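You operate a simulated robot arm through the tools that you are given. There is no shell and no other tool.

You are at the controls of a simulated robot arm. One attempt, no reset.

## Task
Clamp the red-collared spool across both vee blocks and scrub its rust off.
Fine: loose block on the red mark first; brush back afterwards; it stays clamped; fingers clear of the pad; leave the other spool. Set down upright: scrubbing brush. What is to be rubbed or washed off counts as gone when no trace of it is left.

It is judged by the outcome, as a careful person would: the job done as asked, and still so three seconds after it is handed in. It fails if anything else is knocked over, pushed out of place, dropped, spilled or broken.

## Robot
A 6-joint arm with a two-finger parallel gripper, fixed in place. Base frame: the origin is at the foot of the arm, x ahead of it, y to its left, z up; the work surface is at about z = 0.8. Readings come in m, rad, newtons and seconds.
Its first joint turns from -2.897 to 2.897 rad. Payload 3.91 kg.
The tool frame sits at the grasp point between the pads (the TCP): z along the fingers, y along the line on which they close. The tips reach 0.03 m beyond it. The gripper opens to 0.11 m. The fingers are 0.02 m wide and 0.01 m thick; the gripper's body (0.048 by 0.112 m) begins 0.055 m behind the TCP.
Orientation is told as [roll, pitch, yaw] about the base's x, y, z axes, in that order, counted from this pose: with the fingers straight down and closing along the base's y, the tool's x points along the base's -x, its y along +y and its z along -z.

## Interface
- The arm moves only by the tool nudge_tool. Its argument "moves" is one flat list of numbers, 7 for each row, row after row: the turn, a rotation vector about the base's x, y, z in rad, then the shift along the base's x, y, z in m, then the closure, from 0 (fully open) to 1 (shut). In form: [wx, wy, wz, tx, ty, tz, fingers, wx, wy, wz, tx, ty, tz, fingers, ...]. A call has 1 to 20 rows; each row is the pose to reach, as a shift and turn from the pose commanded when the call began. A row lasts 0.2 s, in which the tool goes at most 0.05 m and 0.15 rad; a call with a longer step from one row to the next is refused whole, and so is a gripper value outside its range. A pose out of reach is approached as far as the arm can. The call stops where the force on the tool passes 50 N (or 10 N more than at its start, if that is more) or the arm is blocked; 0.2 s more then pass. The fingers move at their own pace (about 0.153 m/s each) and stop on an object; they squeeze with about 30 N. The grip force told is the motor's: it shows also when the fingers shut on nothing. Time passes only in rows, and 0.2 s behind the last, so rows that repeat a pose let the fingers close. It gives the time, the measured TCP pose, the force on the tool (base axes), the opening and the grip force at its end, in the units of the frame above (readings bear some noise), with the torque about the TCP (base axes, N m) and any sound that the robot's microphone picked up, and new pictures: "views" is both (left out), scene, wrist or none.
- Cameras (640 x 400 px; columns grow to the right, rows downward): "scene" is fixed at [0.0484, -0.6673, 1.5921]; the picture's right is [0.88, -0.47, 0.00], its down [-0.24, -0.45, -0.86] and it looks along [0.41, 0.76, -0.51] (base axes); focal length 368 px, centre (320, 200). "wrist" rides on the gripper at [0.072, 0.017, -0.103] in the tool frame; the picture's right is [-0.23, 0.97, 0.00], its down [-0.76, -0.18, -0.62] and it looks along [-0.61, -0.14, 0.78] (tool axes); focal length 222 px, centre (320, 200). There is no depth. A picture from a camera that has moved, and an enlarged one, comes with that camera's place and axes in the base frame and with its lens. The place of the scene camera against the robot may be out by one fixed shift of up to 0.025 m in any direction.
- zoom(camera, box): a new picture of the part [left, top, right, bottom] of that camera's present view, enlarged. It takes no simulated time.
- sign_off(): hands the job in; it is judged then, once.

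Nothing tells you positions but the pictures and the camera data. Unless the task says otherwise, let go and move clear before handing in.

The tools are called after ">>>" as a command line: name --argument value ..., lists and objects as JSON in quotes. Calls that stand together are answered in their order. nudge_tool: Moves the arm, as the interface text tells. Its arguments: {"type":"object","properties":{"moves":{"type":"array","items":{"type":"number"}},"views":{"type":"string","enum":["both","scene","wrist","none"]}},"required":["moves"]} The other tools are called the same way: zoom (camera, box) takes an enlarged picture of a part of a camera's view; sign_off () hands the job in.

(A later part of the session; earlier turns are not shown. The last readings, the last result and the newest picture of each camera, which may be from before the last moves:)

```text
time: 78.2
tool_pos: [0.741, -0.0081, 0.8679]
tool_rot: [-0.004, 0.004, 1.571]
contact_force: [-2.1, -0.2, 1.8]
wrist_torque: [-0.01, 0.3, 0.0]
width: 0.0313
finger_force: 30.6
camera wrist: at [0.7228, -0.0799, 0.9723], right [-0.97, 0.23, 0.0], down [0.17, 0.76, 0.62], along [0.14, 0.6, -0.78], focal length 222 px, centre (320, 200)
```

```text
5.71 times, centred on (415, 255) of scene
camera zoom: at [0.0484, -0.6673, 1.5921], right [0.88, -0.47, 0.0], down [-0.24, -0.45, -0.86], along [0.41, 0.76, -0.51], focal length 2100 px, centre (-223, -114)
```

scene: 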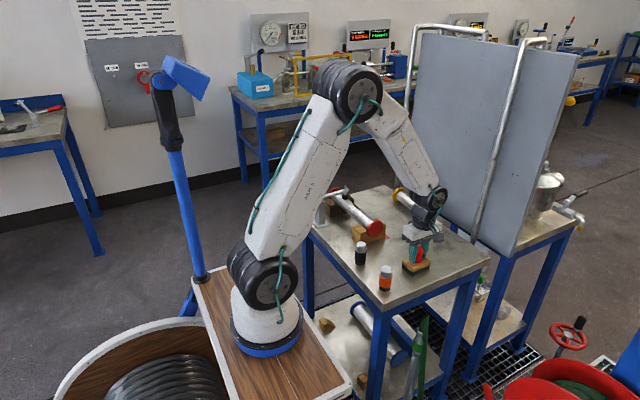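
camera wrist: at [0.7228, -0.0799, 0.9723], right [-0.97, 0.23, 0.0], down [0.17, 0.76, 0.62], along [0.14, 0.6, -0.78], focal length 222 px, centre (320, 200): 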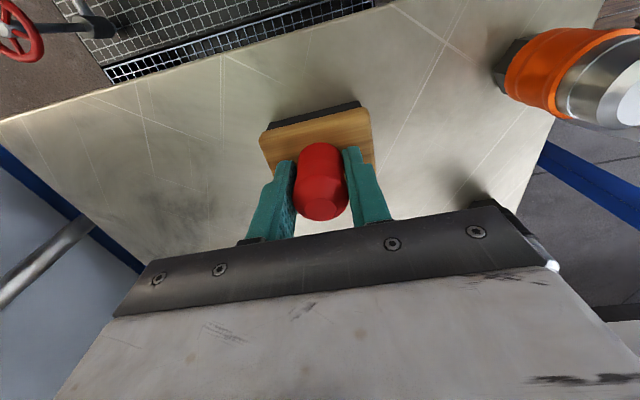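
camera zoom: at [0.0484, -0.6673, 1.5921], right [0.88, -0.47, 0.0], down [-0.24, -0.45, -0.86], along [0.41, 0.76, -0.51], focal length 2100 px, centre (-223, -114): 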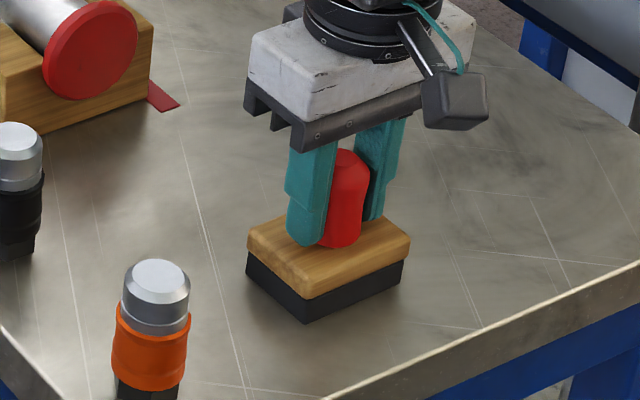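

The brush is held by its knob. I'll lift it straight up and carry it to above the rust at about (0.704, 0.289).

>>> nudge_tool --moves '[0, 0, 0, 0, 0, 0.03, 1, 0, 0, 0, 0, 0, 0.07, 1, 0, 0, 0, 0, 0, 0.11, 1, 0, 0, 0, 0, 0.01, 0.14, 1, 0, 0, 0, -0.005, 0.05, 0.14, 1, 0, 0, 0, -0.01, 0.09, 0.14, 1, 0, 0, 0, -0.015, 0.13, 0.14, 1, 0, 0, 0, -0.02, 0.17, 0.14, 1, 0, 0, 0, -0.025, 0.21, 0.14, 1, 0, 0, 0, -0.03, 0.245, 0.14, 1, 0, 0, 0, -0.034, 0.275, 0.14, 1, 0, 0, 0, -0.0356, 0.293, 0.14, 1, 0, 0, 0, -0.0356, 0.293, 0.14, 1]' --views "both"

>>> zoom --camera "scene" --box '[300, 130, 420, 230]'

```text
time: 81.0
tool_pos: [0.7055, 0.2863, 1.0058]
tool_rot: [-0.003, 0.003, 1.57]
contact_force: [-0.1, 0.1, -1.5]
wrist_torque: [-0.01, 0.02, -0.03]
width: 0.0314
finger_force: 30.3
camera wrist: at [0.689, 0.2135, 1.1104], right [-0.97, 0.23, 0.0], down [0.17, 0.76, 0.62], along [0.14, 0.6, -0.78], focal length 222 px, centre (320, 200)
```

scene: 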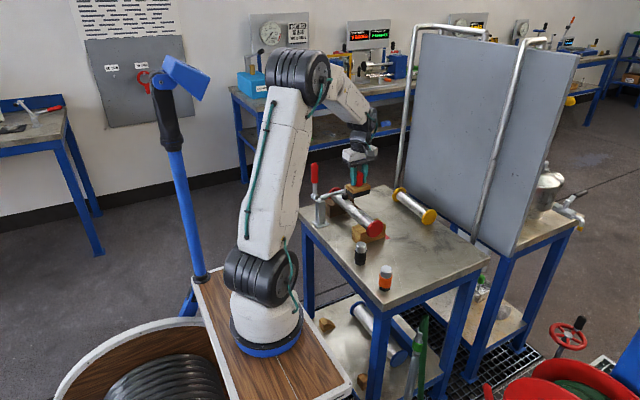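
wrist: 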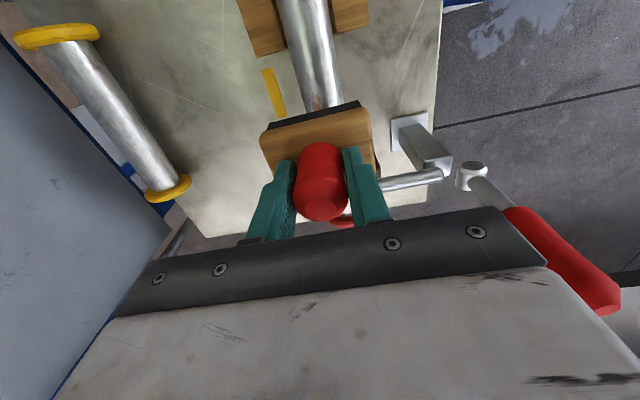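

```text
4.00 times, centred on (360, 180) of scene
camera zoom: at [0.0484, -0.6673, 1.5921], right [0.88, -0.47, 0.0], down [-0.24, -0.45, -0.86], along [0.41, 0.76, -0.51], focal length 1470 px, centre (160, 280)
```

zoom: 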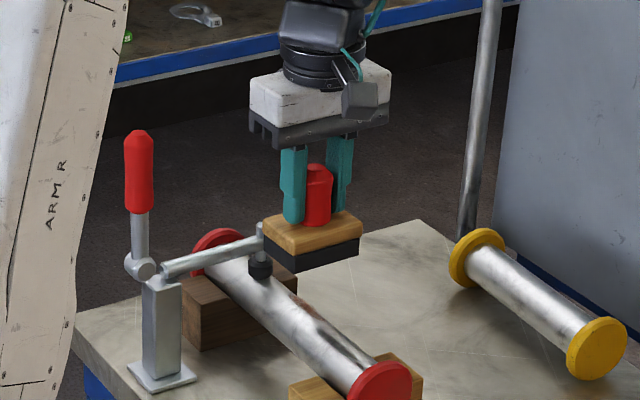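

The brush is over the rust and well clear of the clamp pad. I'll lower it onto the tube gently.

>>> nudge_tool --moves '[0, 0, 0, 0, 0.001, -0.03, 1, 0, 0, 0, 0, 0.001, -0.05, 1, 0, 0, 0, 0, 0.001, -0.055, 1, 0, 0, 0, 0, 0.001, -0.055, 1]' --views "none"

>>> zoom --camera "scene" --box '[330, 170, 390, 220]'

```text
time: 82.0
tool_pos: [0.7042, 0.2879, 0.9524]
tool_rot: [-0.004, 0.004, 1.572]
contact_force: [-0.2, -0.9, -0.8]
wrist_torque: [-0.03, -0.02, -0.02]
width: 0.0312
finger_force: 30.2
```

```text
8.00 times, centred on (360, 195) of scene
camera zoom: at [0.0484, -0.6673, 1.5921], right [0.88, -0.47, 0.0], down [-0.24, -0.45, -0.86], along [0.41, 0.76, -0.51], focal length 2940 px, centre (0, 240)
```

zoom: 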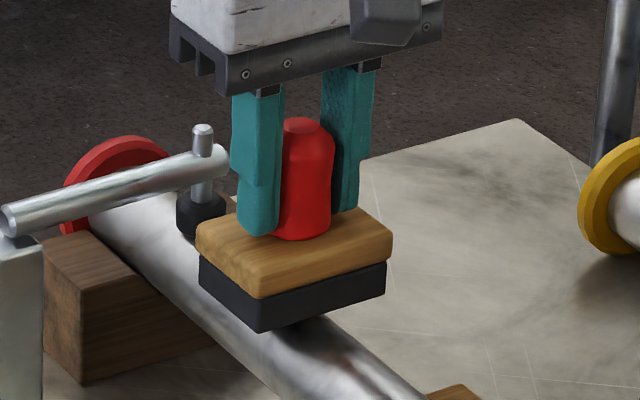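

>>> nudge_tool --moves '[0, 0, 0, 0, 0, -0.002, 1, 0, 0, 0, 0, 0, -0.003, 1, 0, 0, 0, 0, 0, -0.003, 1]' --views "none"

```text
time: 82.8
tool_pos: [0.704, 0.2868, 0.9492]
tool_rot: [-0.004, 0.005, 1.57]
contact_force: [0.5, -0.2, -1.8]
wrist_torque: [0.03, -0.02, 0.01]
width: 0.0313
finger_force: 30.2
```

>>> nudge_tool --moves '[0, 0, 0, 0, 0, -0.0015, 1, 0, 0, 0, 0, 0, -0.003, 1, 0, 0, 0, 0, 0, -0.003, 1]' --views "none"

```text
time: 83.6
tool_pos: [0.7044, 0.287, 0.9473]
tool_rot: [-0.006, 0.002, 1.571]
contact_force: [0.6, -1.2, 14.0]
wrist_torque: [-0.12, 0.16, 0.01]
width: 0.0313
finger_force: 29.7
```

The brush is in contact at about 14 N. I'll scrub with strokes along the rust, keeping the brush edge clear of the clamp pad.

>>> nudge_tool --moves '[0, 0, 0, 0, 0.008, 0, 1, 0, 0, 0, 0, 0.015, 0, 1, 0, 0, 0, 0, 0, 0, 1, 0, 0, 0, 0, -0.018, 0, 1, 0, 0, 0, 0, 0, 0, 1, 0, 0, 0, 0, 0.015, 0, 1, 0, 0, 0, 0.006, 0, 0, 1, 0, 0, 0, 0.006, -0.018, 0, 1, 0, 0, 0, 0.006, 0, 0, 1, 0, 0, 0, 0.006, 0.015, 0, 1, 0, 0, 0, -0.006, 0, 0, 1, 0, 0, 0, -0.006, -0.018, 0, 1, 0, 0, 0, -0.006, 0, 0, 1, 0, 0, 0, -0.006, 0.015, 0, 1, 0, 0, 0, 0, 0, 0, 1, 0, 0, 0, 0.012, 0, 0, 1, 0, 0, 0, -0.012, 0, 0, 1, 0, 0, 0, 0.012, 0, 0, 1, 0, 0, 0, 0, 0, 0, 1]' --views "scene"

```text
time: 87.6
tool_pos: [0.7057, 0.289, 0.9457]
tool_rot: [-0.005, 0.003, 1.57]
contact_force: [2.4, -1.0, 1.8]
wrist_torque: [0.0, -0.15, -0.03]
width: 0.0313
finger_force: 29.9
```

scene: 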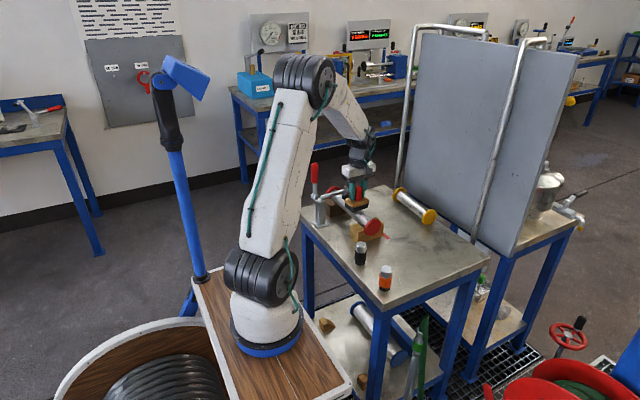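

>>> zoom --camera "scene" --box '[310, 160, 410, 240]'

>>> nudge_tool --moves '[0, 0, 0, 0, 0, 0.03, 1, 0, 0, 0, 0, -0.03, 0.06, 1, 0, 0, 0, 0, -0.06, 0.09, 1, 0, 0, 0, 0, -0.09, 0.1, 1, 0, 0, 0, 0, -0.09, 0.1, 1]' --views "both"

>>> zoom --camera "scene" --box '[335, 175, 395, 225]'

>>> zoom --camera "wrist" --box '[220, 0, 460, 200]'

```text
5.00 times, centred on (360, 200) of scene
camera zoom: at [0.0484, -0.6673, 1.5921], right [0.88, -0.47, 0.0], down [-0.24, -0.45, -0.86], along [0.41, 0.76, -0.51], focal length 1838 px, centre (120, 200)
```

zoom: 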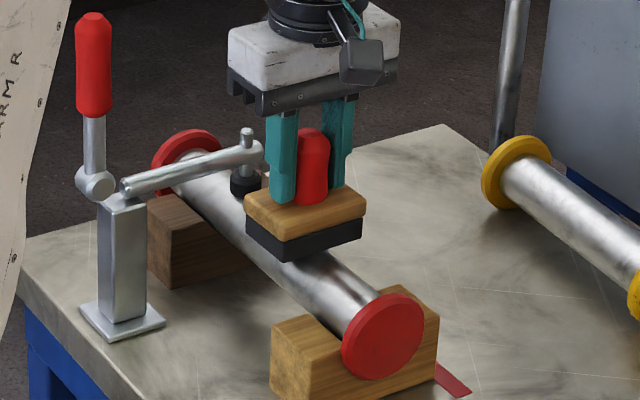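

```text
time: 88.8
tool_pos: [0.7024, 0.1981, 1.045]
tool_rot: [-0.003, 0.002, 1.571]
contact_force: [0.2, 0.0, -1.3]
wrist_torque: [0.0, 0.01, -0.01]
width: 0.0311
finger_force: 29.6
camera wrist: at [0.6861, 0.1257, 1.1501], right [-0.97, 0.23, 0.0], down [0.17, 0.76, 0.62], along [0.14, 0.6, -0.78], focal length 222 px, centre (320, 200)
```

scene: 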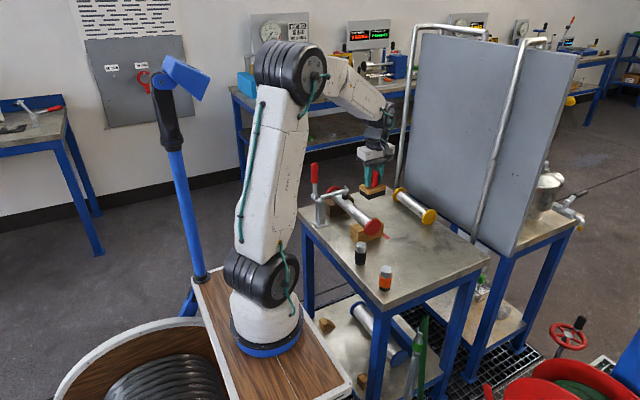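
wrist: 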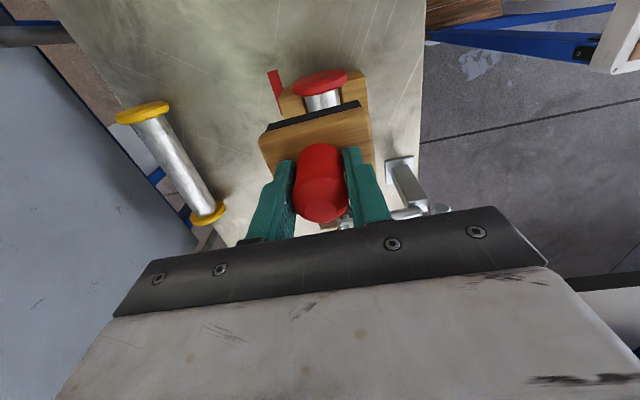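

```text
8.00 times, centred on (365, 200) of scene
camera zoom: at [0.0484, -0.6673, 1.5921], right [0.88, -0.47, 0.0], down [-0.24, -0.45, -0.86], along [0.41, 0.76, -0.51], focal length 2940 px, centre (-40, 200)
```

zoom: 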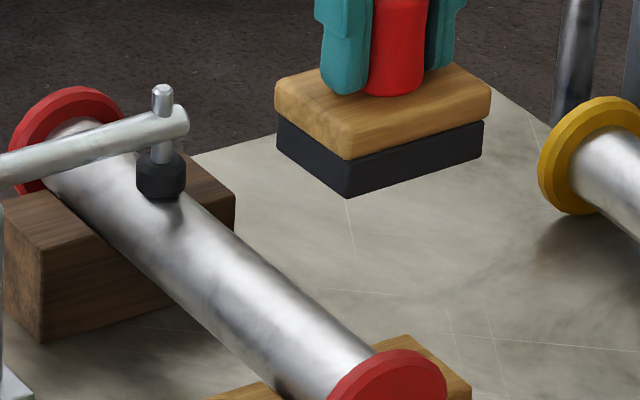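

```text
2.00 times, centred on (340, 100) of wrist
camera zoom: at [0.6861, 0.1257, 1.1501], right [-0.97, 0.23, 0.0], down [0.17, 0.76, 0.62], along [0.14, 0.6, -0.78], focal length 444 px, centre (280, 400)
```

zoom: 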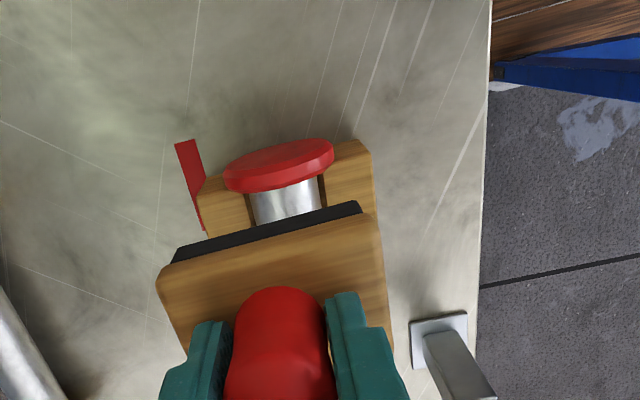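

From the fixed camera the rust looks gone on the near side. I need to check the +x side too, so I'll move the held brush aside and view the tube from there.

>>> nudge_tool --moves '[0, 0, 0, 0.04, 0, 0, 1, 0, 0, 0, 0.08, 0, 0, 1, 0, 0, 0, 0.12, 0, 0, 1, 0, 0, 0, 0.13, 0.02, 0, 1, 0, 0, 0, 0.13, 0.02, 0, 1]' --views "wrist"

>>> zoom --camera "wrist" --box '[380, 40, 540, 220]'

```text
time: 90.0
tool_pos: [0.8344, 0.2185, 1.0473]
tool_rot: [-0.004, 0.003, 1.572]
contact_force: [0.1, 0.4, -2.1]
wrist_torque: [-0.03, -0.01, -0.02]
width: 0.0315
finger_force: 30.3
camera wrist: at [0.8179, 0.1458, 1.1517], right [-0.97, 0.23, 0.0], down [0.17, 0.76, 0.62], along [0.14, 0.6, -0.78], focal length 222 px, centre (320, 200)
```

wrist: 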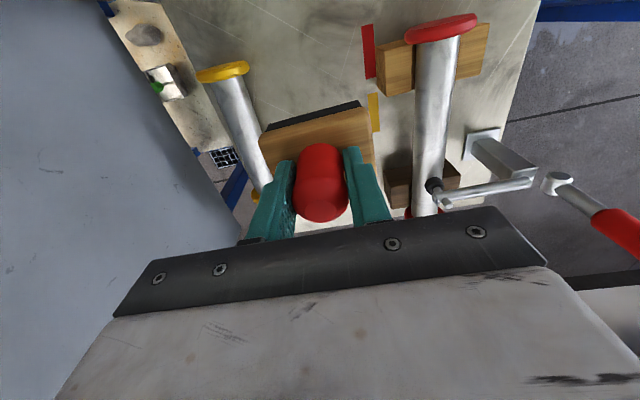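

```text
2.22 times, centred on (460, 130) of wrist
camera zoom: at [0.8179, 0.1458, 1.1517], right [-0.97, 0.23, 0.0], down [0.17, 0.76, 0.62], along [0.14, 0.6, -0.78], focal length 494 px, centre (9, 356)
```

zoom: 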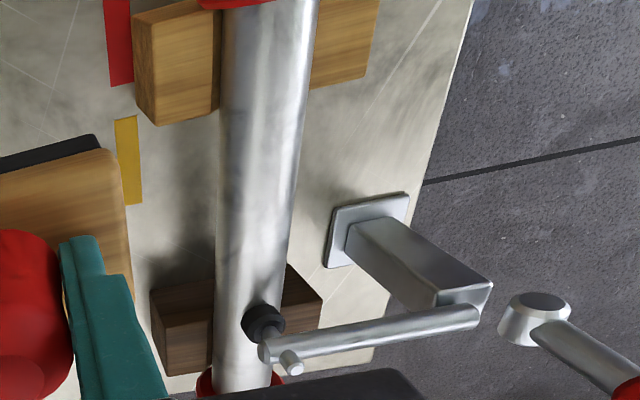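

>>> zoom --camera "wrist" --box '[395, 90, 475, 180]'

>>> zoom --camera "wrist" --box '[395, 10, 475, 110]'

>>> zoom --camera "scene" --box '[345, 185, 385, 220]'

```text
4.44 times, centred on (435, 135) of wrist
camera zoom: at [0.8179, 0.1458, 1.1517], right [-0.97, 0.23, 0.0], down [0.17, 0.76, 0.62], along [0.14, 0.6, -0.78], focal length 987 px, centre (-191, 489)
```

zoom: 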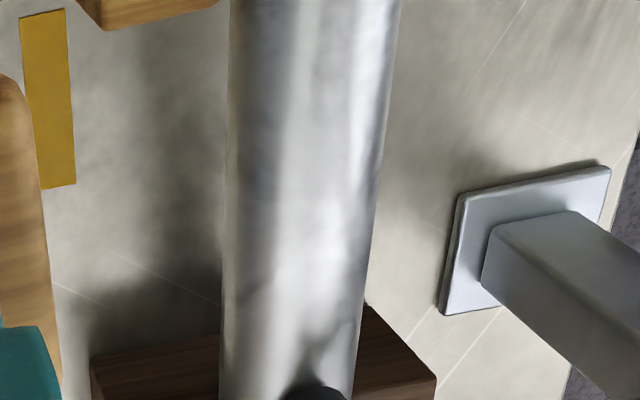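

```text
4.00 times, centred on (435, 60) of wrist
camera zoom: at [0.8179, 0.1458, 1.1517], right [-0.97, 0.23, 0.0], down [0.17, 0.76, 0.62], along [0.14, 0.6, -0.78], focal length 888 px, centre (-140, 760)
```

zoom: 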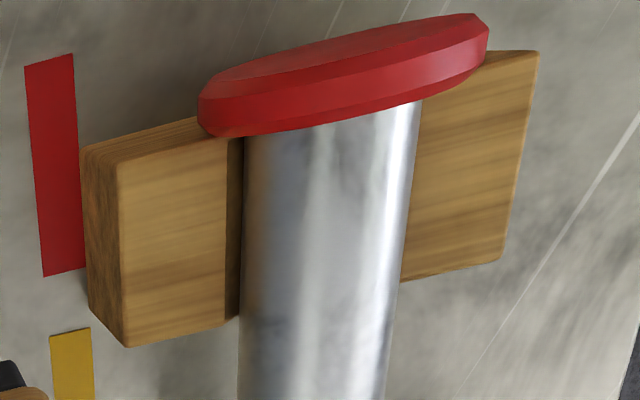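

```text
11.43 times, centred on (365, 202) of scene
camera zoom: at [0.0484, -0.6673, 1.5921], right [0.88, -0.47, 0.0], down [-0.24, -0.45, -0.86], along [0.41, 0.76, -0.51], focal length 4200 px, centre (-194, 171)
```

zoom: 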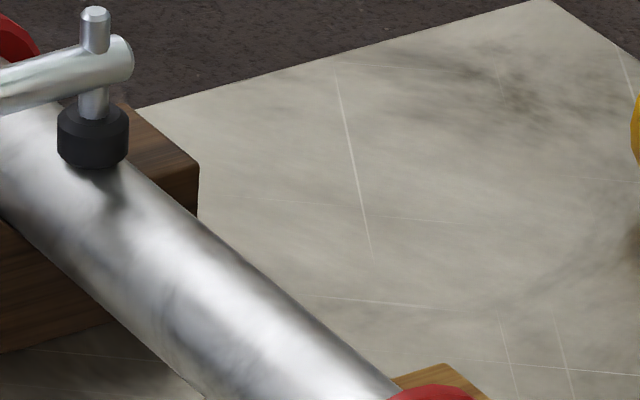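

>>> zoom --camera "wrist" --box '[410, 100, 460, 150]'

>>> zoom --camera "scene" --box '[355, 195, 375, 212]'

```text
8.00 times, centred on (435, 125) of wrist
camera zoom: at [0.8179, 0.1458, 1.1517], right [-0.97, 0.23, 0.0], down [0.17, 0.76, 0.62], along [0.14, 0.6, -0.78], focal length 1777 px, centre (-600, 800)
```

zoom: 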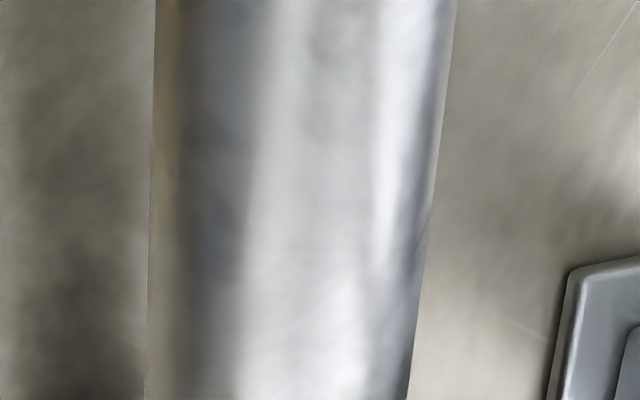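

```text
16.00 times, centred on (365, 204) of scene
camera zoom: at [0.0484, -0.6673, 1.5921], right [0.88, -0.47, 0.0], down [-0.24, -0.45, -0.86], along [0.41, 0.76, -0.51], focal length 5880 px, centre (-400, 144)
```

zoom: 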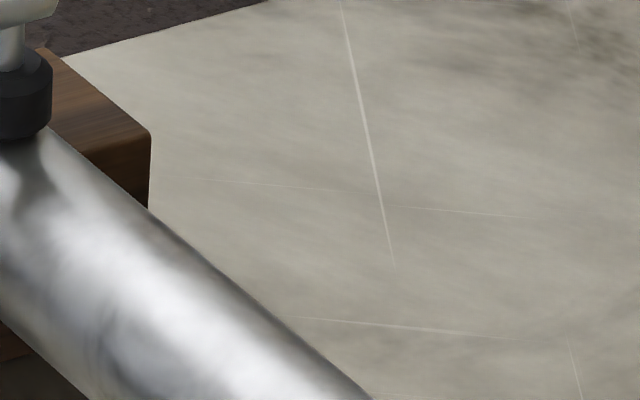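

The rust area looks clean from both sides. There's a faint tan tint low on the +x edge, so I'll take one look from further +x and lower to be sure it's only a reflection.

>>> nudge_tool --moves '[0, 0, 0, 0.025, 0, -0.02, 1, 0, 0, 0, 0.046, 0, -0.05, 1, 0, 0, 0, 0.046, 0, -0.05, 1]' --views "wrist"

>>> zoom --camera "wrist" --box '[400, 40, 560, 220]'

>>> zoom --camera "wrist" --box '[440, 90, 510, 160]'

```text
time: 90.8
tool_pos: [0.8788, 0.2176, 0.9969]
tool_rot: [-0.003, 0.004, 1.574]
contact_force: [0.2, -0.4, -1.6]
wrist_torque: [-0.03, -0.03, -0.01]
width: 0.0312
finger_force: 29.9
camera wrist: at [0.8625, 0.1458, 1.1011], right [-0.97, 0.23, -0.01], down [0.17, 0.76, 0.62], along [0.14, 0.6, -0.78], focal length 222 px, centre (320, 200)
```

wrist: 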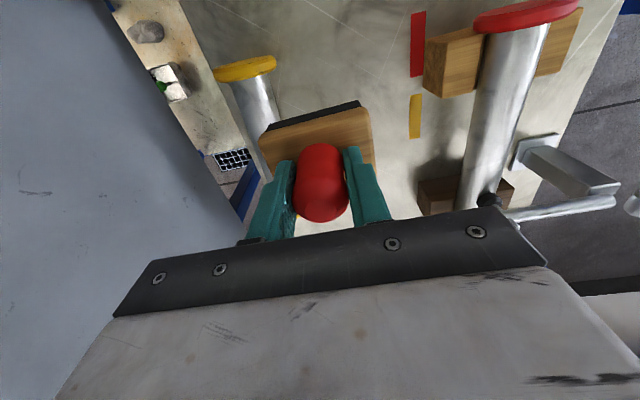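

```text
2.22 times, centred on (480, 130) of wrist
camera zoom: at [0.8625, 0.1458, 1.1011], right [-0.97, 0.23, -0.01], down [0.17, 0.76, 0.62], along [0.14, 0.6, -0.78], focal length 494 px, centre (-36, 356)
```

zoom: 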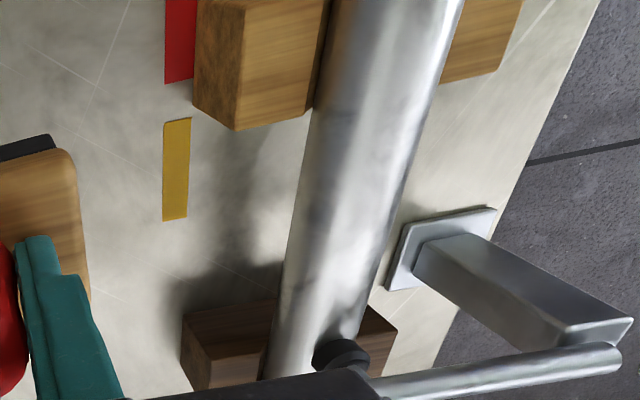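

```text
5.71 times, centred on (475, 125) of wrist
camera zoom: at [0.8625, 0.1458, 1.1011], right [-0.97, 0.23, -0.01], down [0.17, 0.76, 0.62], along [0.14, 0.6, -0.78], focal length 1269 px, centre (-566, 629)
```

zoom: 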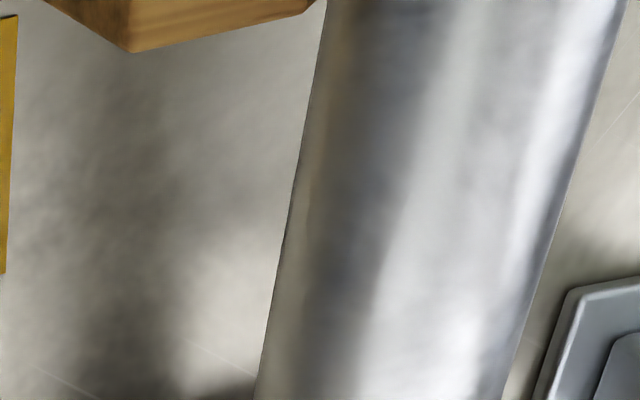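

The spool looks clean. However, from this angle the loose block seems further along +y relative to the red mark than I intended, so I'll compare with the earlier view.

>>> zoom --camera "scene" --box '[358, 212, 398, 242]'

>>> zoom --camera "scene" --box '[310, 165, 410, 245]'

>>> zoom --camera "wrist" --box '[390, 0, 600, 120]'

```text
13.33 times, centred on (378, 227) of scene
camera zoom: at [0.0484, -0.6673, 1.5921], right [0.88, -0.47, 0.0], down [-0.24, -0.45, -0.86], along [0.41, 0.76, -0.51], focal length 4900 px, centre (-453, -160)
```

zoom: 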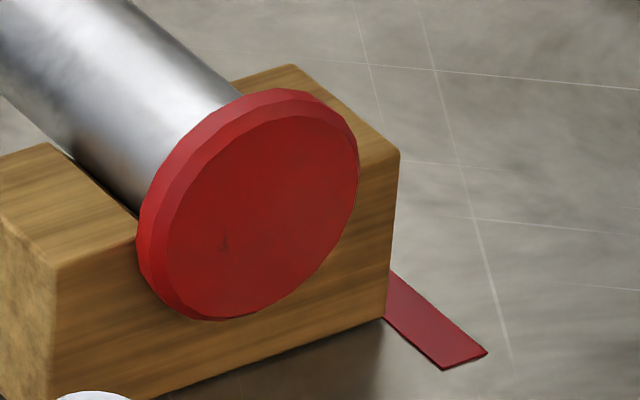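

```text
5.00 times, centred on (360, 205) of scene
camera zoom: at [0.0484, -0.6673, 1.5921], right [0.88, -0.47, 0.0], down [-0.24, -0.45, -0.86], along [0.41, 0.76, -0.51], focal length 1838 px, centre (120, 175)
```

zoom: 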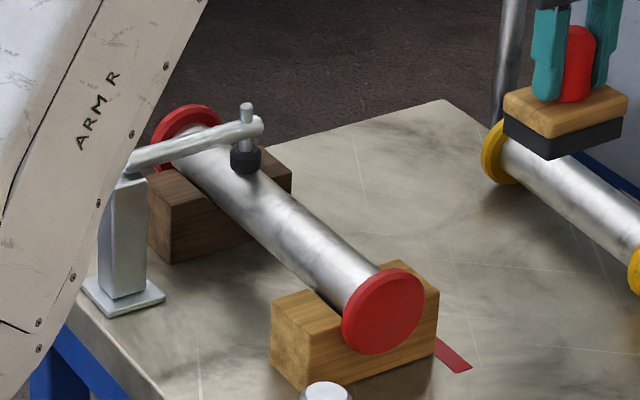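

```text
3.05 times, centred on (495, 60) of wrist
camera zoom: at [0.8625, 0.1458, 1.1011], right [-0.97, 0.23, -0.01], down [0.17, 0.76, 0.62], along [0.14, 0.6, -0.78], focal length 677 px, centre (-213, 627)
```

zoom: 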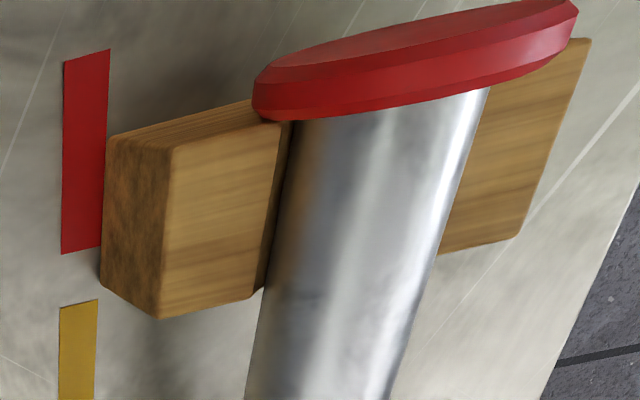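

Scrubbing dragged the spool and, through its collar, the loose block about 9 mm toward +y. The rust is clean, so I'll first return the brush to its original spot and then correct the block with free fingers.

>>> nudge_tool --moves '[0, 0, 0, -0.0234, -0.0373, 0.01, 1, 0, 0, 0, -0.0468, -0.0747, 0.01, 1, 0, 0, 0, -0.0702, -0.112, 0.01, 1, 0, 0, 0, -0.0936, -0.1493, 0.01, 1, 0, 0, 0, -0.117, -0.1867, 0.01, 1, 0, 0, 0, -0.1404, -0.224, 0, 1, 0, 0, 0, -0.1404, -0.224, -0.04, 1, 0, 0, 0, -0.1404, -0.224, -0.08, 1, 0, 0, 0, -0.1404, -0.224, -0.11, 1, 0, 0, 0, -0.1404, -0.224, -0.125, 1, 0, 0, 0, -0.1404, -0.224, -0.1275, 1, 0, 0, 0, -0.1404, -0.224, -0.1275, 1]' --views "both"

>>> zoom --camera "scene" --box '[380, 220, 450, 290]'

```text
time: 93.4
tool_pos: [0.7403, -0.0053, 0.8701]
tool_rot: [-0.003, 0.003, 1.571]
contact_force: [-0.3, 0.3, -1.7]
wrist_torque: [-0.01, -0.01, 0.0]
width: 0.0311
finger_force: 29.6
camera wrist: at [0.7231, -0.0781, 0.9739], right [-0.97, 0.23, 0.0], down [0.17, 0.76, 0.62], along [0.14, 0.6, -0.78], focal length 222 px, centre (320, 200)
```

scene: 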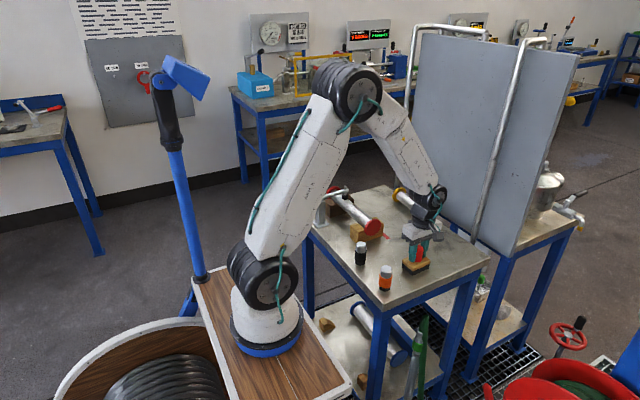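
wrist: 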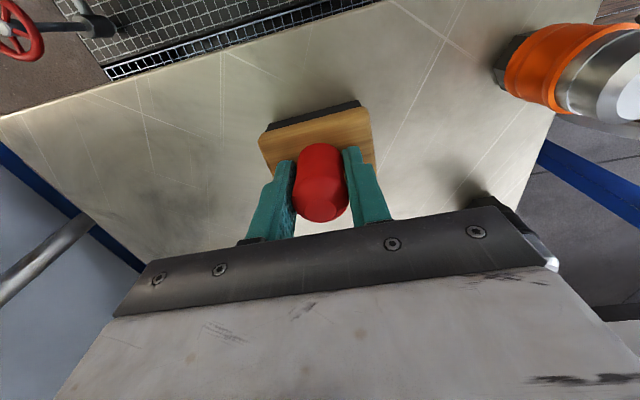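

```text
5.71 times, centred on (415, 255) of scene
camera zoom: at [0.0484, -0.6673, 1.5921], right [0.88, -0.47, 0.0], down [-0.24, -0.45, -0.86], along [0.41, 0.76, -0.51], focal length 2100 px, centre (-223, -114)
```

zoom: 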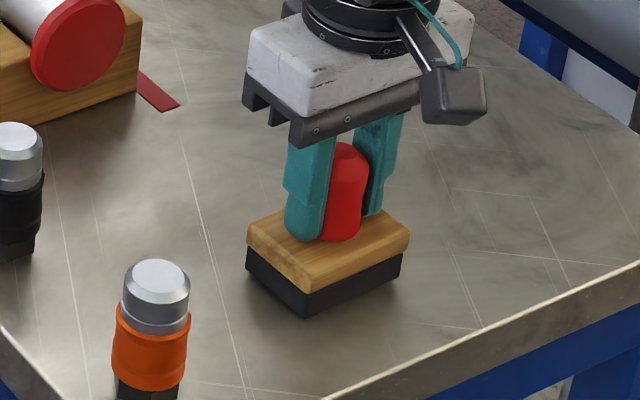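

>>> nudge_tool --moves '[0, 0, 0, 0, 0, -0.0015, 1, 0, 0, 0, 0, 0, -0.0025, 1, 0, 0, 0, 0, 0, -0.0025, 1]' --views "none"

```text
time: 94.2
tool_pos: [0.7396, -0.0066, 0.8678]
tool_rot: [-0.004, 0.002, 1.569]
contact_force: [0.6, -0.4, -2.1]
wrist_torque: [0.04, 0.01, -0.01]
width: 0.031
finger_force: 30.4
```

>>> nudge_tool --moves '[0, 0, 0, 0, 0, -0.001, 1, 0, 0, 0, 0, 0, -0.002, 1, 0, 0, 0, 0, 0, -0.002, 1]' --views "none"

>>> zoom --camera "scene" --box '[380, 220, 450, 290]'

```text
time: 95.0
tool_pos: [0.7405, -0.0058, 0.8663]
tool_rot: [-0.007, 0.005, 1.572]
contact_force: [0.5, 3.1, 19.9]
wrist_torque: [0.24, 0.66, -0.06]
width: 0.0312
finger_force: 29.8
```

```text
5.71 times, centred on (415, 255) of scene
camera zoom: at [0.0484, -0.6673, 1.5921], right [0.88, -0.47, 0.0], down [-0.24, -0.45, -0.86], along [0.41, 0.76, -0.51], focal length 2100 px, centre (-223, -114)
```

zoom: 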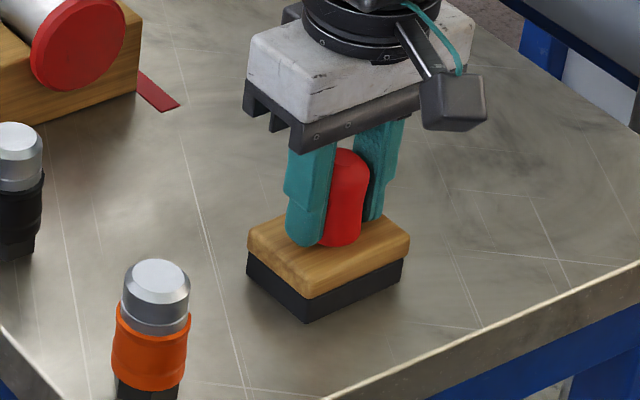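

The brush is on the table at its original spot. I'll ease off, release it and rise clear.

>>> nudge_tool --moves '[0, 0, 0, 0, 0, 0.001, 1, 0, 0, 0, 0, 0, 0.001, 0.65, 0, 0, 0, 0, 0, 0.001, 0.5, 0, 0, 0, 0, 0, 0.001, 0.3, 0, 0, 0, 0, 0, 0.001, 0.3, 0, 0, 0, 0, 0, 0.04, 0.3, 0, 0, 0, 0, 0, 0.08, 0.3, 0, 0, 0, 0, 0, 0.12, 0.3, 0, 0, 0, 0, 0, 0.16, 0.3, 0, 0, 0, 0, 0, 0.16, 0.3]' --views "both"

>>> zoom --camera "scene" --box '[380, 220, 450, 290]'

```text
time: 97.2
tool_pos: [0.7367, -0.0072, 1.0248]
tool_rot: [-0.003, 0.003, 1.572]
contact_force: [-0.1, 0.6, -0.4]
wrist_torque: [0.01, -0.03, -0.01]
width: 0.0772
finger_force: 0.1
camera wrist: at [0.721, -0.0789, 1.1294], right [-0.97, 0.23, 0.0], down [0.17, 0.76, 0.62], along [0.14, 0.6, -0.78], focal length 222 px, centre (320, 200)
```

scene: 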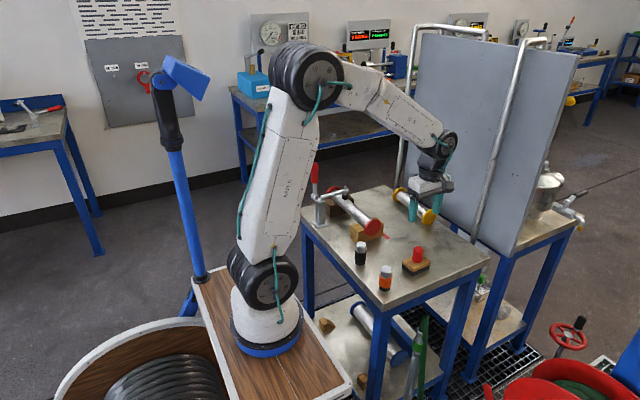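
wrist: 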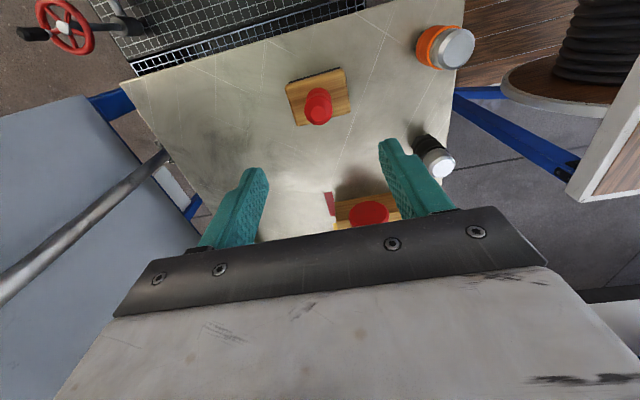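

```text
5.71 times, centred on (415, 255) of scene
camera zoom: at [0.0484, -0.6673, 1.5921], right [0.88, -0.47, 0.0], down [-0.24, -0.45, -0.86], along [0.41, 0.76, -0.51], focal length 2100 px, centre (-223, -114)
```

zoom: 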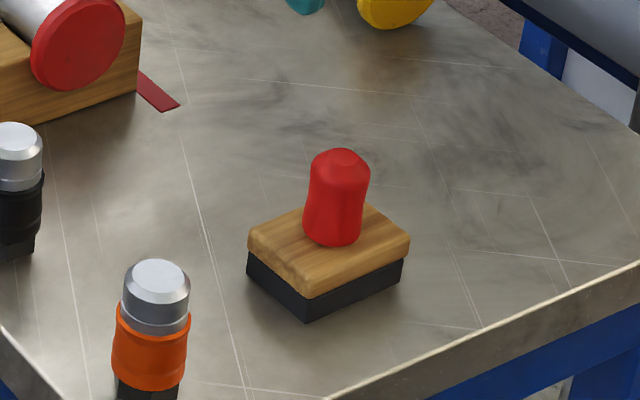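

The brush is back and upright. Now I'll move over the gap between the blocks to measure the loose block, the red mark and the collar from above.

>>> nudge_tool --moves '[0, 0, 0, -0.005, 0.04, 0.02, 0.3, 0, 0, 0, -0.01, 0.085, 0.035, 0.3, 0, 0, 0, -0.016, 0.13, 0.035, 0.3, 0, 0, 0, -0.022, 0.175, 0.035, 0.3, 0, 0, 0, -0.028, 0.22, 0.035, 0.3, 0, 0, 0, -0.034, 0.26, 0.035, 0.3, 0, 0, 0, -0.0376, 0.28, 0.035, 0.3, 0, 0, 0, -0.0376, 0.28, 0.035, 0.3]' --views "wrist"

>>> zoom --camera "wrist" --box '[220, 0, 420, 120]'

>>> zoom --camera "wrist" --box '[260, 90, 400, 220]'

```text
time: 99.0
tool_pos: [0.7032, 0.2753, 1.0593]
tool_rot: [-0.004, 0.004, 1.571]
contact_force: [0.3, 0.0, 0.4]
wrist_torque: [-0.03, 0.02, -0.03]
width: 0.0769
finger_force: 0.1
camera wrist: at [0.6866, 0.2017, 1.1633], right [-0.97, 0.23, 0.0], down [0.17, 0.76, 0.62], along [0.14, 0.6, -0.78], focal length 222 px, centre (320, 200)
```

wrist: 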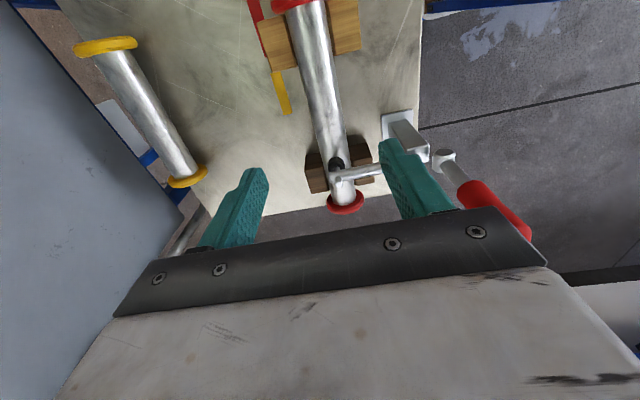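

```text
3.20 times, centred on (320, 60) of wrist
camera zoom: at [0.6866, 0.2017, 1.1633], right [-0.97, 0.23, 0.0], down [0.17, 0.76, 0.62], along [0.14, 0.6, -0.78], focal length 711 px, centre (320, 648)
```

zoom: 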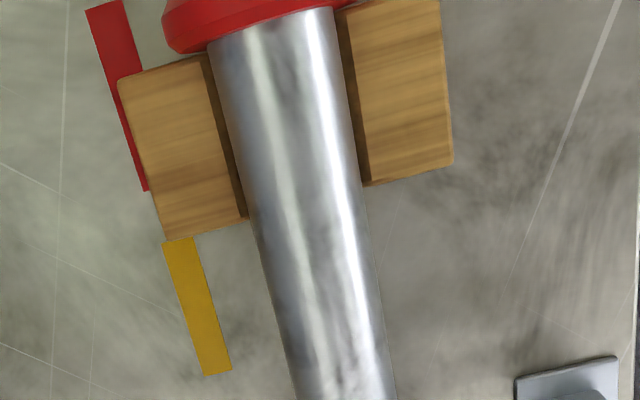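

```text
3.08 times, centred on (330, 155) of wrist
camera zoom: at [0.6866, 0.2017, 1.1633], right [-0.97, 0.23, 0.0], down [0.17, 0.76, 0.62], along [0.14, 0.6, -0.78], focal length 684 px, centre (289, 338)
```

zoom: 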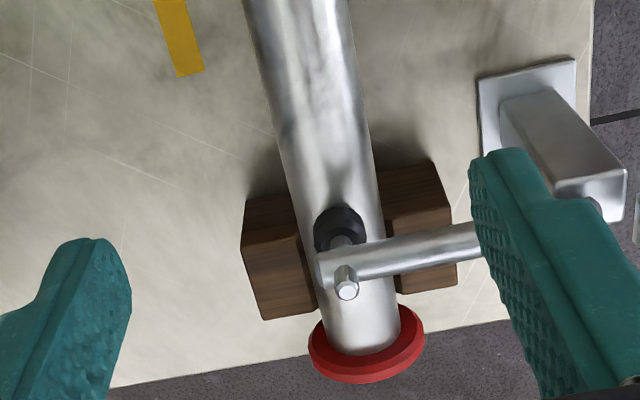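

From above, the block centre is at y≈0.2097 while the mark is centred near 0.19. The spool's low collar sits against the block, so pushing the block −y will carry both back. I'll lower the fingers on either side of the tube, just behind the block.

>>> nudge_tool --moves '[0, 0, 0, -0.001, -0.011, -0.03, 0.3, 0, 0, 0, -0.001, -0.011, -0.07, 0.3, 0, 0, 0, -0.001, -0.011, -0.11, 0.3, 0, 0, 0, -0.001, -0.011, -0.15, 0.3, 0, 0, 0, -0.001, -0.011, -0.185, 0.3, 0, 0, 0, -0.001, -0.011, -0.213, 0.3, 0, 0, 0, -0.001, -0.011, -0.213, 0.3]' --views "both"

>>> zoom --camera "wrist" --box '[180, 0, 460, 240]'

>>> zoom --camera "scene" --box '[310, 165, 410, 245]'

```text
time: 100.6
tool_pos: [0.6997, 0.2619, 0.8474]
tool_rot: [-0.004, 0.003, 1.571]
contact_force: [1.3, 0.3, 0.4]
wrist_torque: [-0.02, 0.03, 0.01]
width: 0.0768
finger_force: 0.0
camera wrist: at [0.6834, 0.1882, 0.9518], right [-0.97, 0.23, 0.0], down [0.17, 0.76, 0.62], along [0.14, 0.6, -0.78], focal length 222 px, centre (320, 200)
```

scene: 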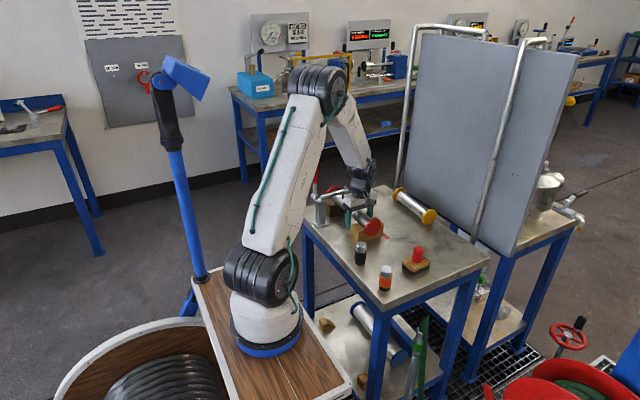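
wrist: 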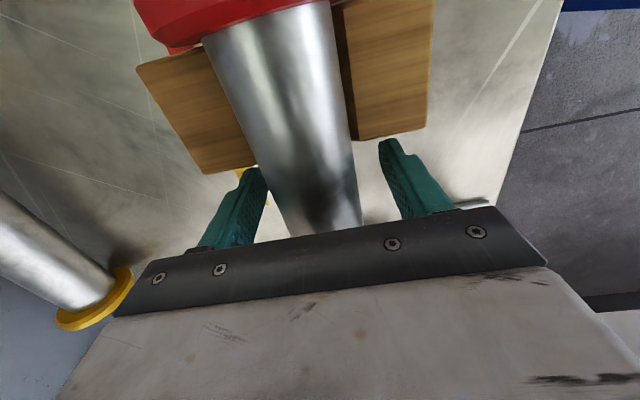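

```text
1.67 times, centred on (320, 120) of wrist
camera zoom: at [0.6834, 0.1882, 0.9518], right [-0.97, 0.23, 0.0], down [0.17, 0.76, 0.62], along [0.14, 0.6, -0.78], focal length 370 px, centre (320, 333)
```

zoom: 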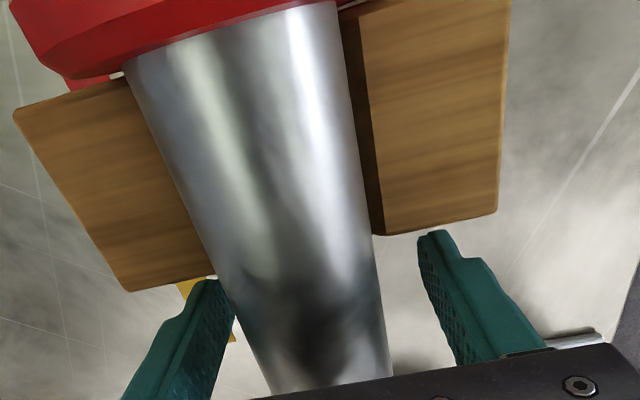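

```text
5.00 times, centred on (360, 205) of scene
camera zoom: at [0.0484, -0.6673, 1.5921], right [0.88, -0.47, 0.0], down [-0.24, -0.45, -0.86], along [0.41, 0.76, -0.51], focal length 1838 px, centre (120, 175)
```

zoom: 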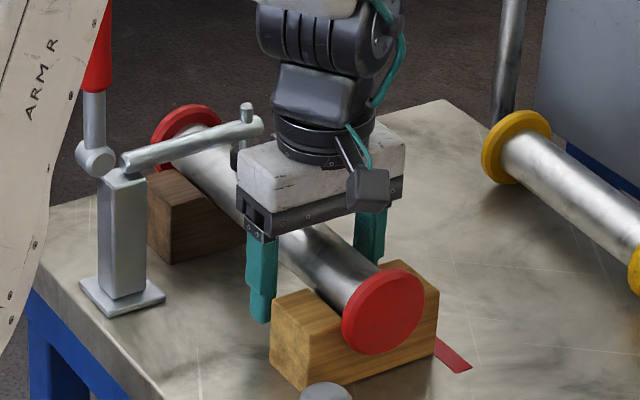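

The fingers straddle the tube with the block just ahead. I'll advance toward −y until contact.

>>> nudge_tool --moves '[0, 0, 0, 0, -0.01, 0, 0.3, 0, 0, 0, 0, -0.016, 0, 0.3, 0, 0, 0, 0, -0.019, 0, 0.3, 0, 0, 0, 0, -0.021, 0, 0.3, 0, 0, 0, 0, -0.021, 0, 0.3]' --views "none"

>>> zoom --camera "wrist" --box '[180, 0, 460, 240]'

```text
time: 101.8
tool_pos: [0.7007, 0.2423, 0.8468]
tool_rot: [-0.006, 0.003, 1.572]
contact_force: [1.4, 10.5, 2.7]
wrist_torque: [-0.07, -0.01, -0.05]
width: 0.0767
finger_force: 0.2
```

```text
1.67 times, centred on (320, 120) of wrist
camera zoom: at [0.6842, 0.1687, 0.9514], right [-0.97, 0.23, -0.01], down [0.17, 0.76, 0.62], along [0.14, 0.6, -0.78], focal length 370 px, centre (320, 333)
```

zoom: 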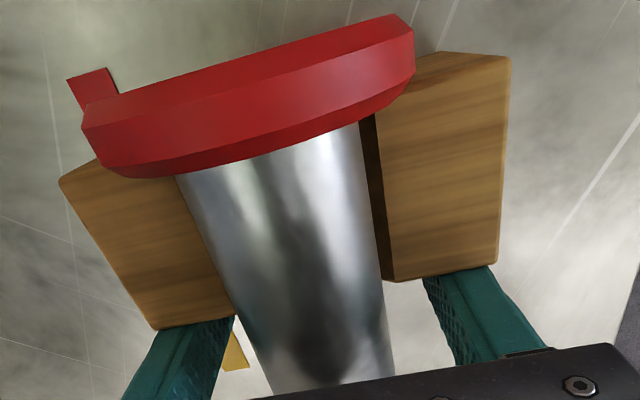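

Both fingers are on the block evenly at 10 N. I'll push toward −y in small steps.

>>> nudge_tool --moves '[0, 0, 0, 0, -0.002, 0, 0.3, 0, 0, 0, 0, -0.004, 0, 0.3, 0, 0, 0, 0, -0.004, 0, 0.3]' --views "none"

>>> zoom --camera "wrist" --box '[180, 0, 460, 240]'

>>> zoom --camera "scene" --box '[358, 212, 398, 242]'

```text
time: 102.6
tool_pos: [0.7005, 0.2361, 0.8478]
tool_rot: [-0.003, 0.005, 1.573]
contact_force: [-0.4, 9.4, -1.7]
wrist_torque: [-0.01, 0.0, -0.04]
width: 0.077
finger_force: 0.0
```

```text
1.67 times, centred on (320, 120) of wrist
camera zoom: at [0.6842, 0.1642, 0.9513], right [-0.97, 0.23, 0.0], down [0.17, 0.76, 0.62], along [0.14, 0.6, -0.78], focal length 370 px, centre (320, 333)
```

zoom: 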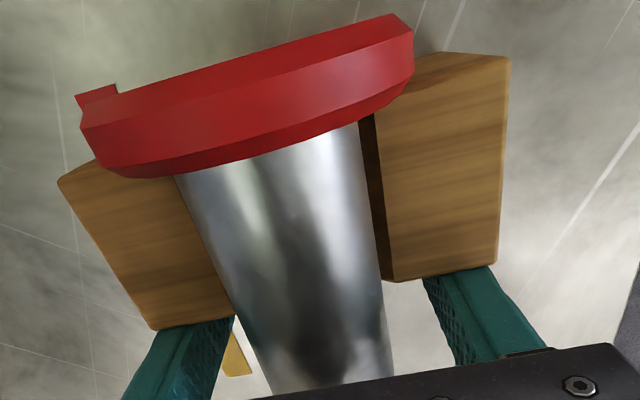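

```text
13.33 times, centred on (378, 227) of scene
camera zoom: at [0.0484, -0.6673, 1.5921], right [0.88, -0.47, 0.0], down [-0.24, -0.45, -0.86], along [0.41, 0.76, -0.51], focal length 4900 px, centre (-453, -160)
```

zoom: 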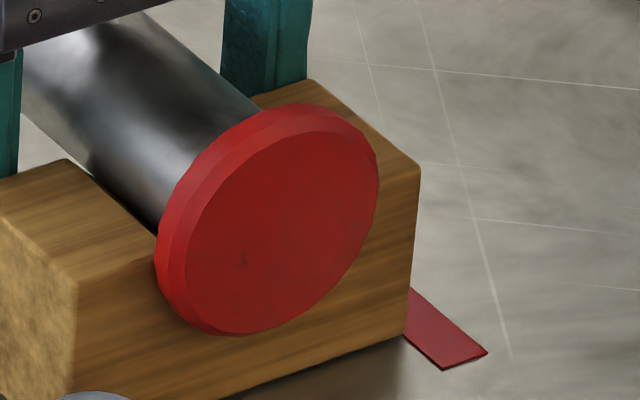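

The block and spool are moving back together. I'll push another 2.5 mm or so, watching for the high collar reaching the dark block.

>>> nudge_tool --moves '[0, 0, 0, 0, -0.0015, 0, 0.3, 0, 0, 0, 0, -0.003, 0, 0.3, 0, 0, 0, 0, -0.003, 0, 0.3]' --views "none"

>>> zoom --camera "scene" --box '[358, 212, 398, 242]'

>>> zoom --camera "scene" --box '[310, 165, 410, 245]'

```text
time: 103.4
tool_pos: [0.7019, 0.235, 0.8481]
tool_rot: [-0.003, 0.004, 1.573]
contact_force: [-0.7, 9.7, -1.1]
wrist_torque: [0.0, -0.03, 0.04]
width: 0.0769
finger_force: 0.1
```

```text
13.33 times, centred on (378, 227) of scene
camera zoom: at [0.0484, -0.6673, 1.5921], right [0.88, -0.47, 0.0], down [-0.24, -0.45, -0.86], along [0.41, 0.76, -0.51], focal length 4900 px, centre (-453, -160)
```

zoom: 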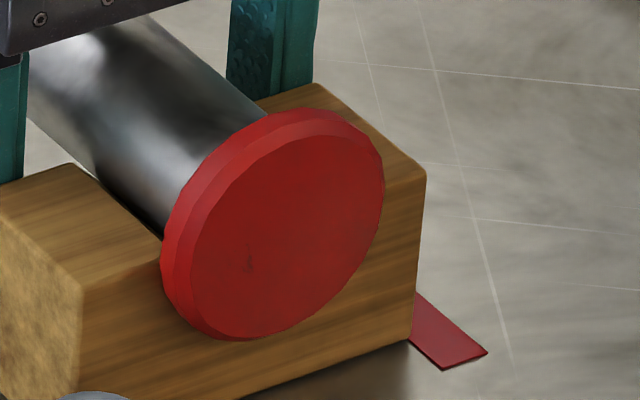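

```text
5.00 times, centred on (360, 205) of scene
camera zoom: at [0.0484, -0.6673, 1.5921], right [0.88, -0.47, 0.0], down [-0.24, -0.45, -0.86], along [0.41, 0.76, -0.51], focal length 1838 px, centre (120, 175)
```

zoom: 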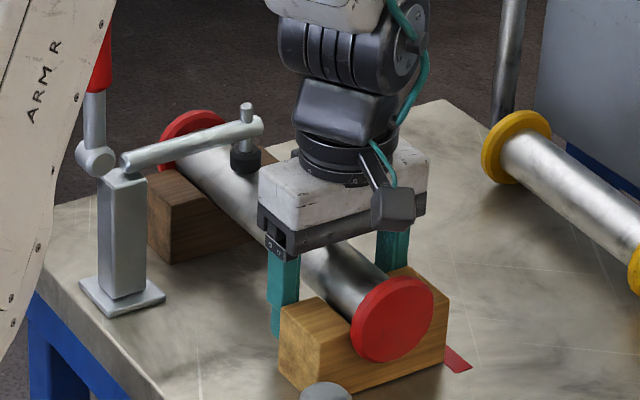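

>>> nudge_tool --moves '[0, 0, 0, 0, -0.0008, 0, 0.3, 0, 0, 0, 0, -0.0016, 0, 0.3, 0, 0, 0, 0, -0.0016, 0, 0.3]' --views "none"

```text
time: 104.2
tool_pos: [0.701, 0.2327, 0.8475]
tool_rot: [-0.004, 0.004, 1.571]
contact_force: [0.6, 8.4, 2.5]
wrist_torque: [-0.04, -0.02, 0.08]
width: 0.0767
finger_force: 0.0
```

>>> nudge_tool --moves '[0, 0, 0, 0, -0.0008, 0, 0.3, 0, 0, 0, 0, -0.0016, 0, 0.3, 0, 0, 0, 0, -0.0016, 0, 0.3]' --views "none"

>>> zoom --camera "scene" --box '[310, 165, 410, 245]'

>>> zoom --camera "scene" --box '[325, 176, 365, 206]'

```text
time: 105.0
tool_pos: [0.7004, 0.232, 0.8454]
tool_rot: [-0.004, 0.003, 1.57]
contact_force: [0.0, 8.1, 0.9]
wrist_torque: [-0.04, -0.03, -0.01]
width: 0.0771
finger_force: 0.1
```

```text
5.00 times, centred on (360, 205) of scene
camera zoom: at [0.0484, -0.6673, 1.5921], right [0.88, -0.47, 0.0], down [-0.24, -0.45, -0.86], along [0.41, 0.76, -0.51], focal length 1838 px, centre (120, 175)
```

zoom: 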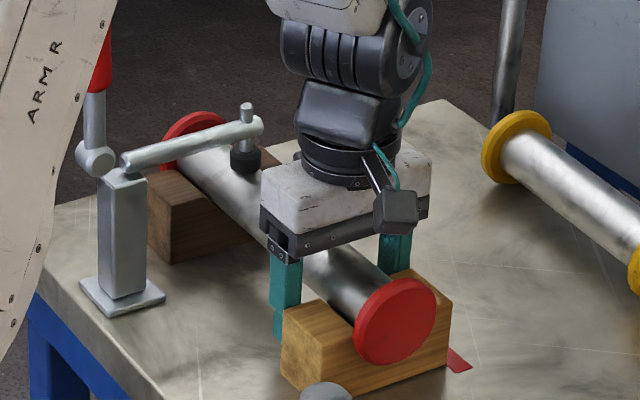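

```text
13.33 times, centred on (345, 191) of scene
camera zoom: at [0.0484, -0.6673, 1.5921], right [0.88, -0.47, 0.0], down [-0.24, -0.45, -0.86], along [0.41, 0.76, -0.51], focal length 4900 px, centre (-13, 320)
```

zoom: 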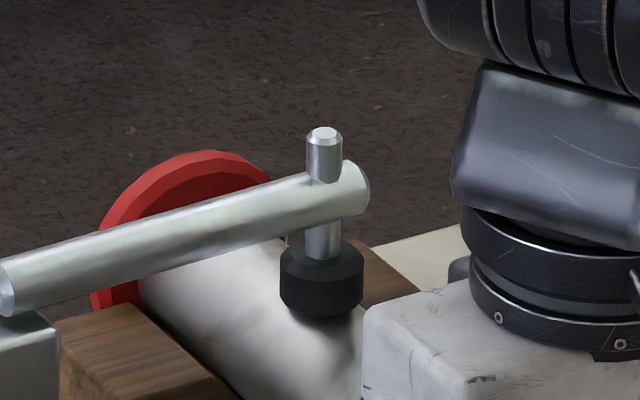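

>>> nudge_tool --moves '[0, 0, 0, 0, -0.0008, 0, 0.3, 0, 0, 0, 0, -0.0016, 0, 0.3, 0, 0, 0, 0, -0.0016, 0, 0.3]' --views "none"

```text
time: 105.8
tool_pos: [0.7008, 0.2292, 0.8462]
tool_rot: [-0.005, 0.004, 1.572]
contact_force: [0.0, 10.5, 1.1]
wrist_torque: [-0.06, -0.01, -0.05]
width: 0.0769
finger_force: 0.0
```

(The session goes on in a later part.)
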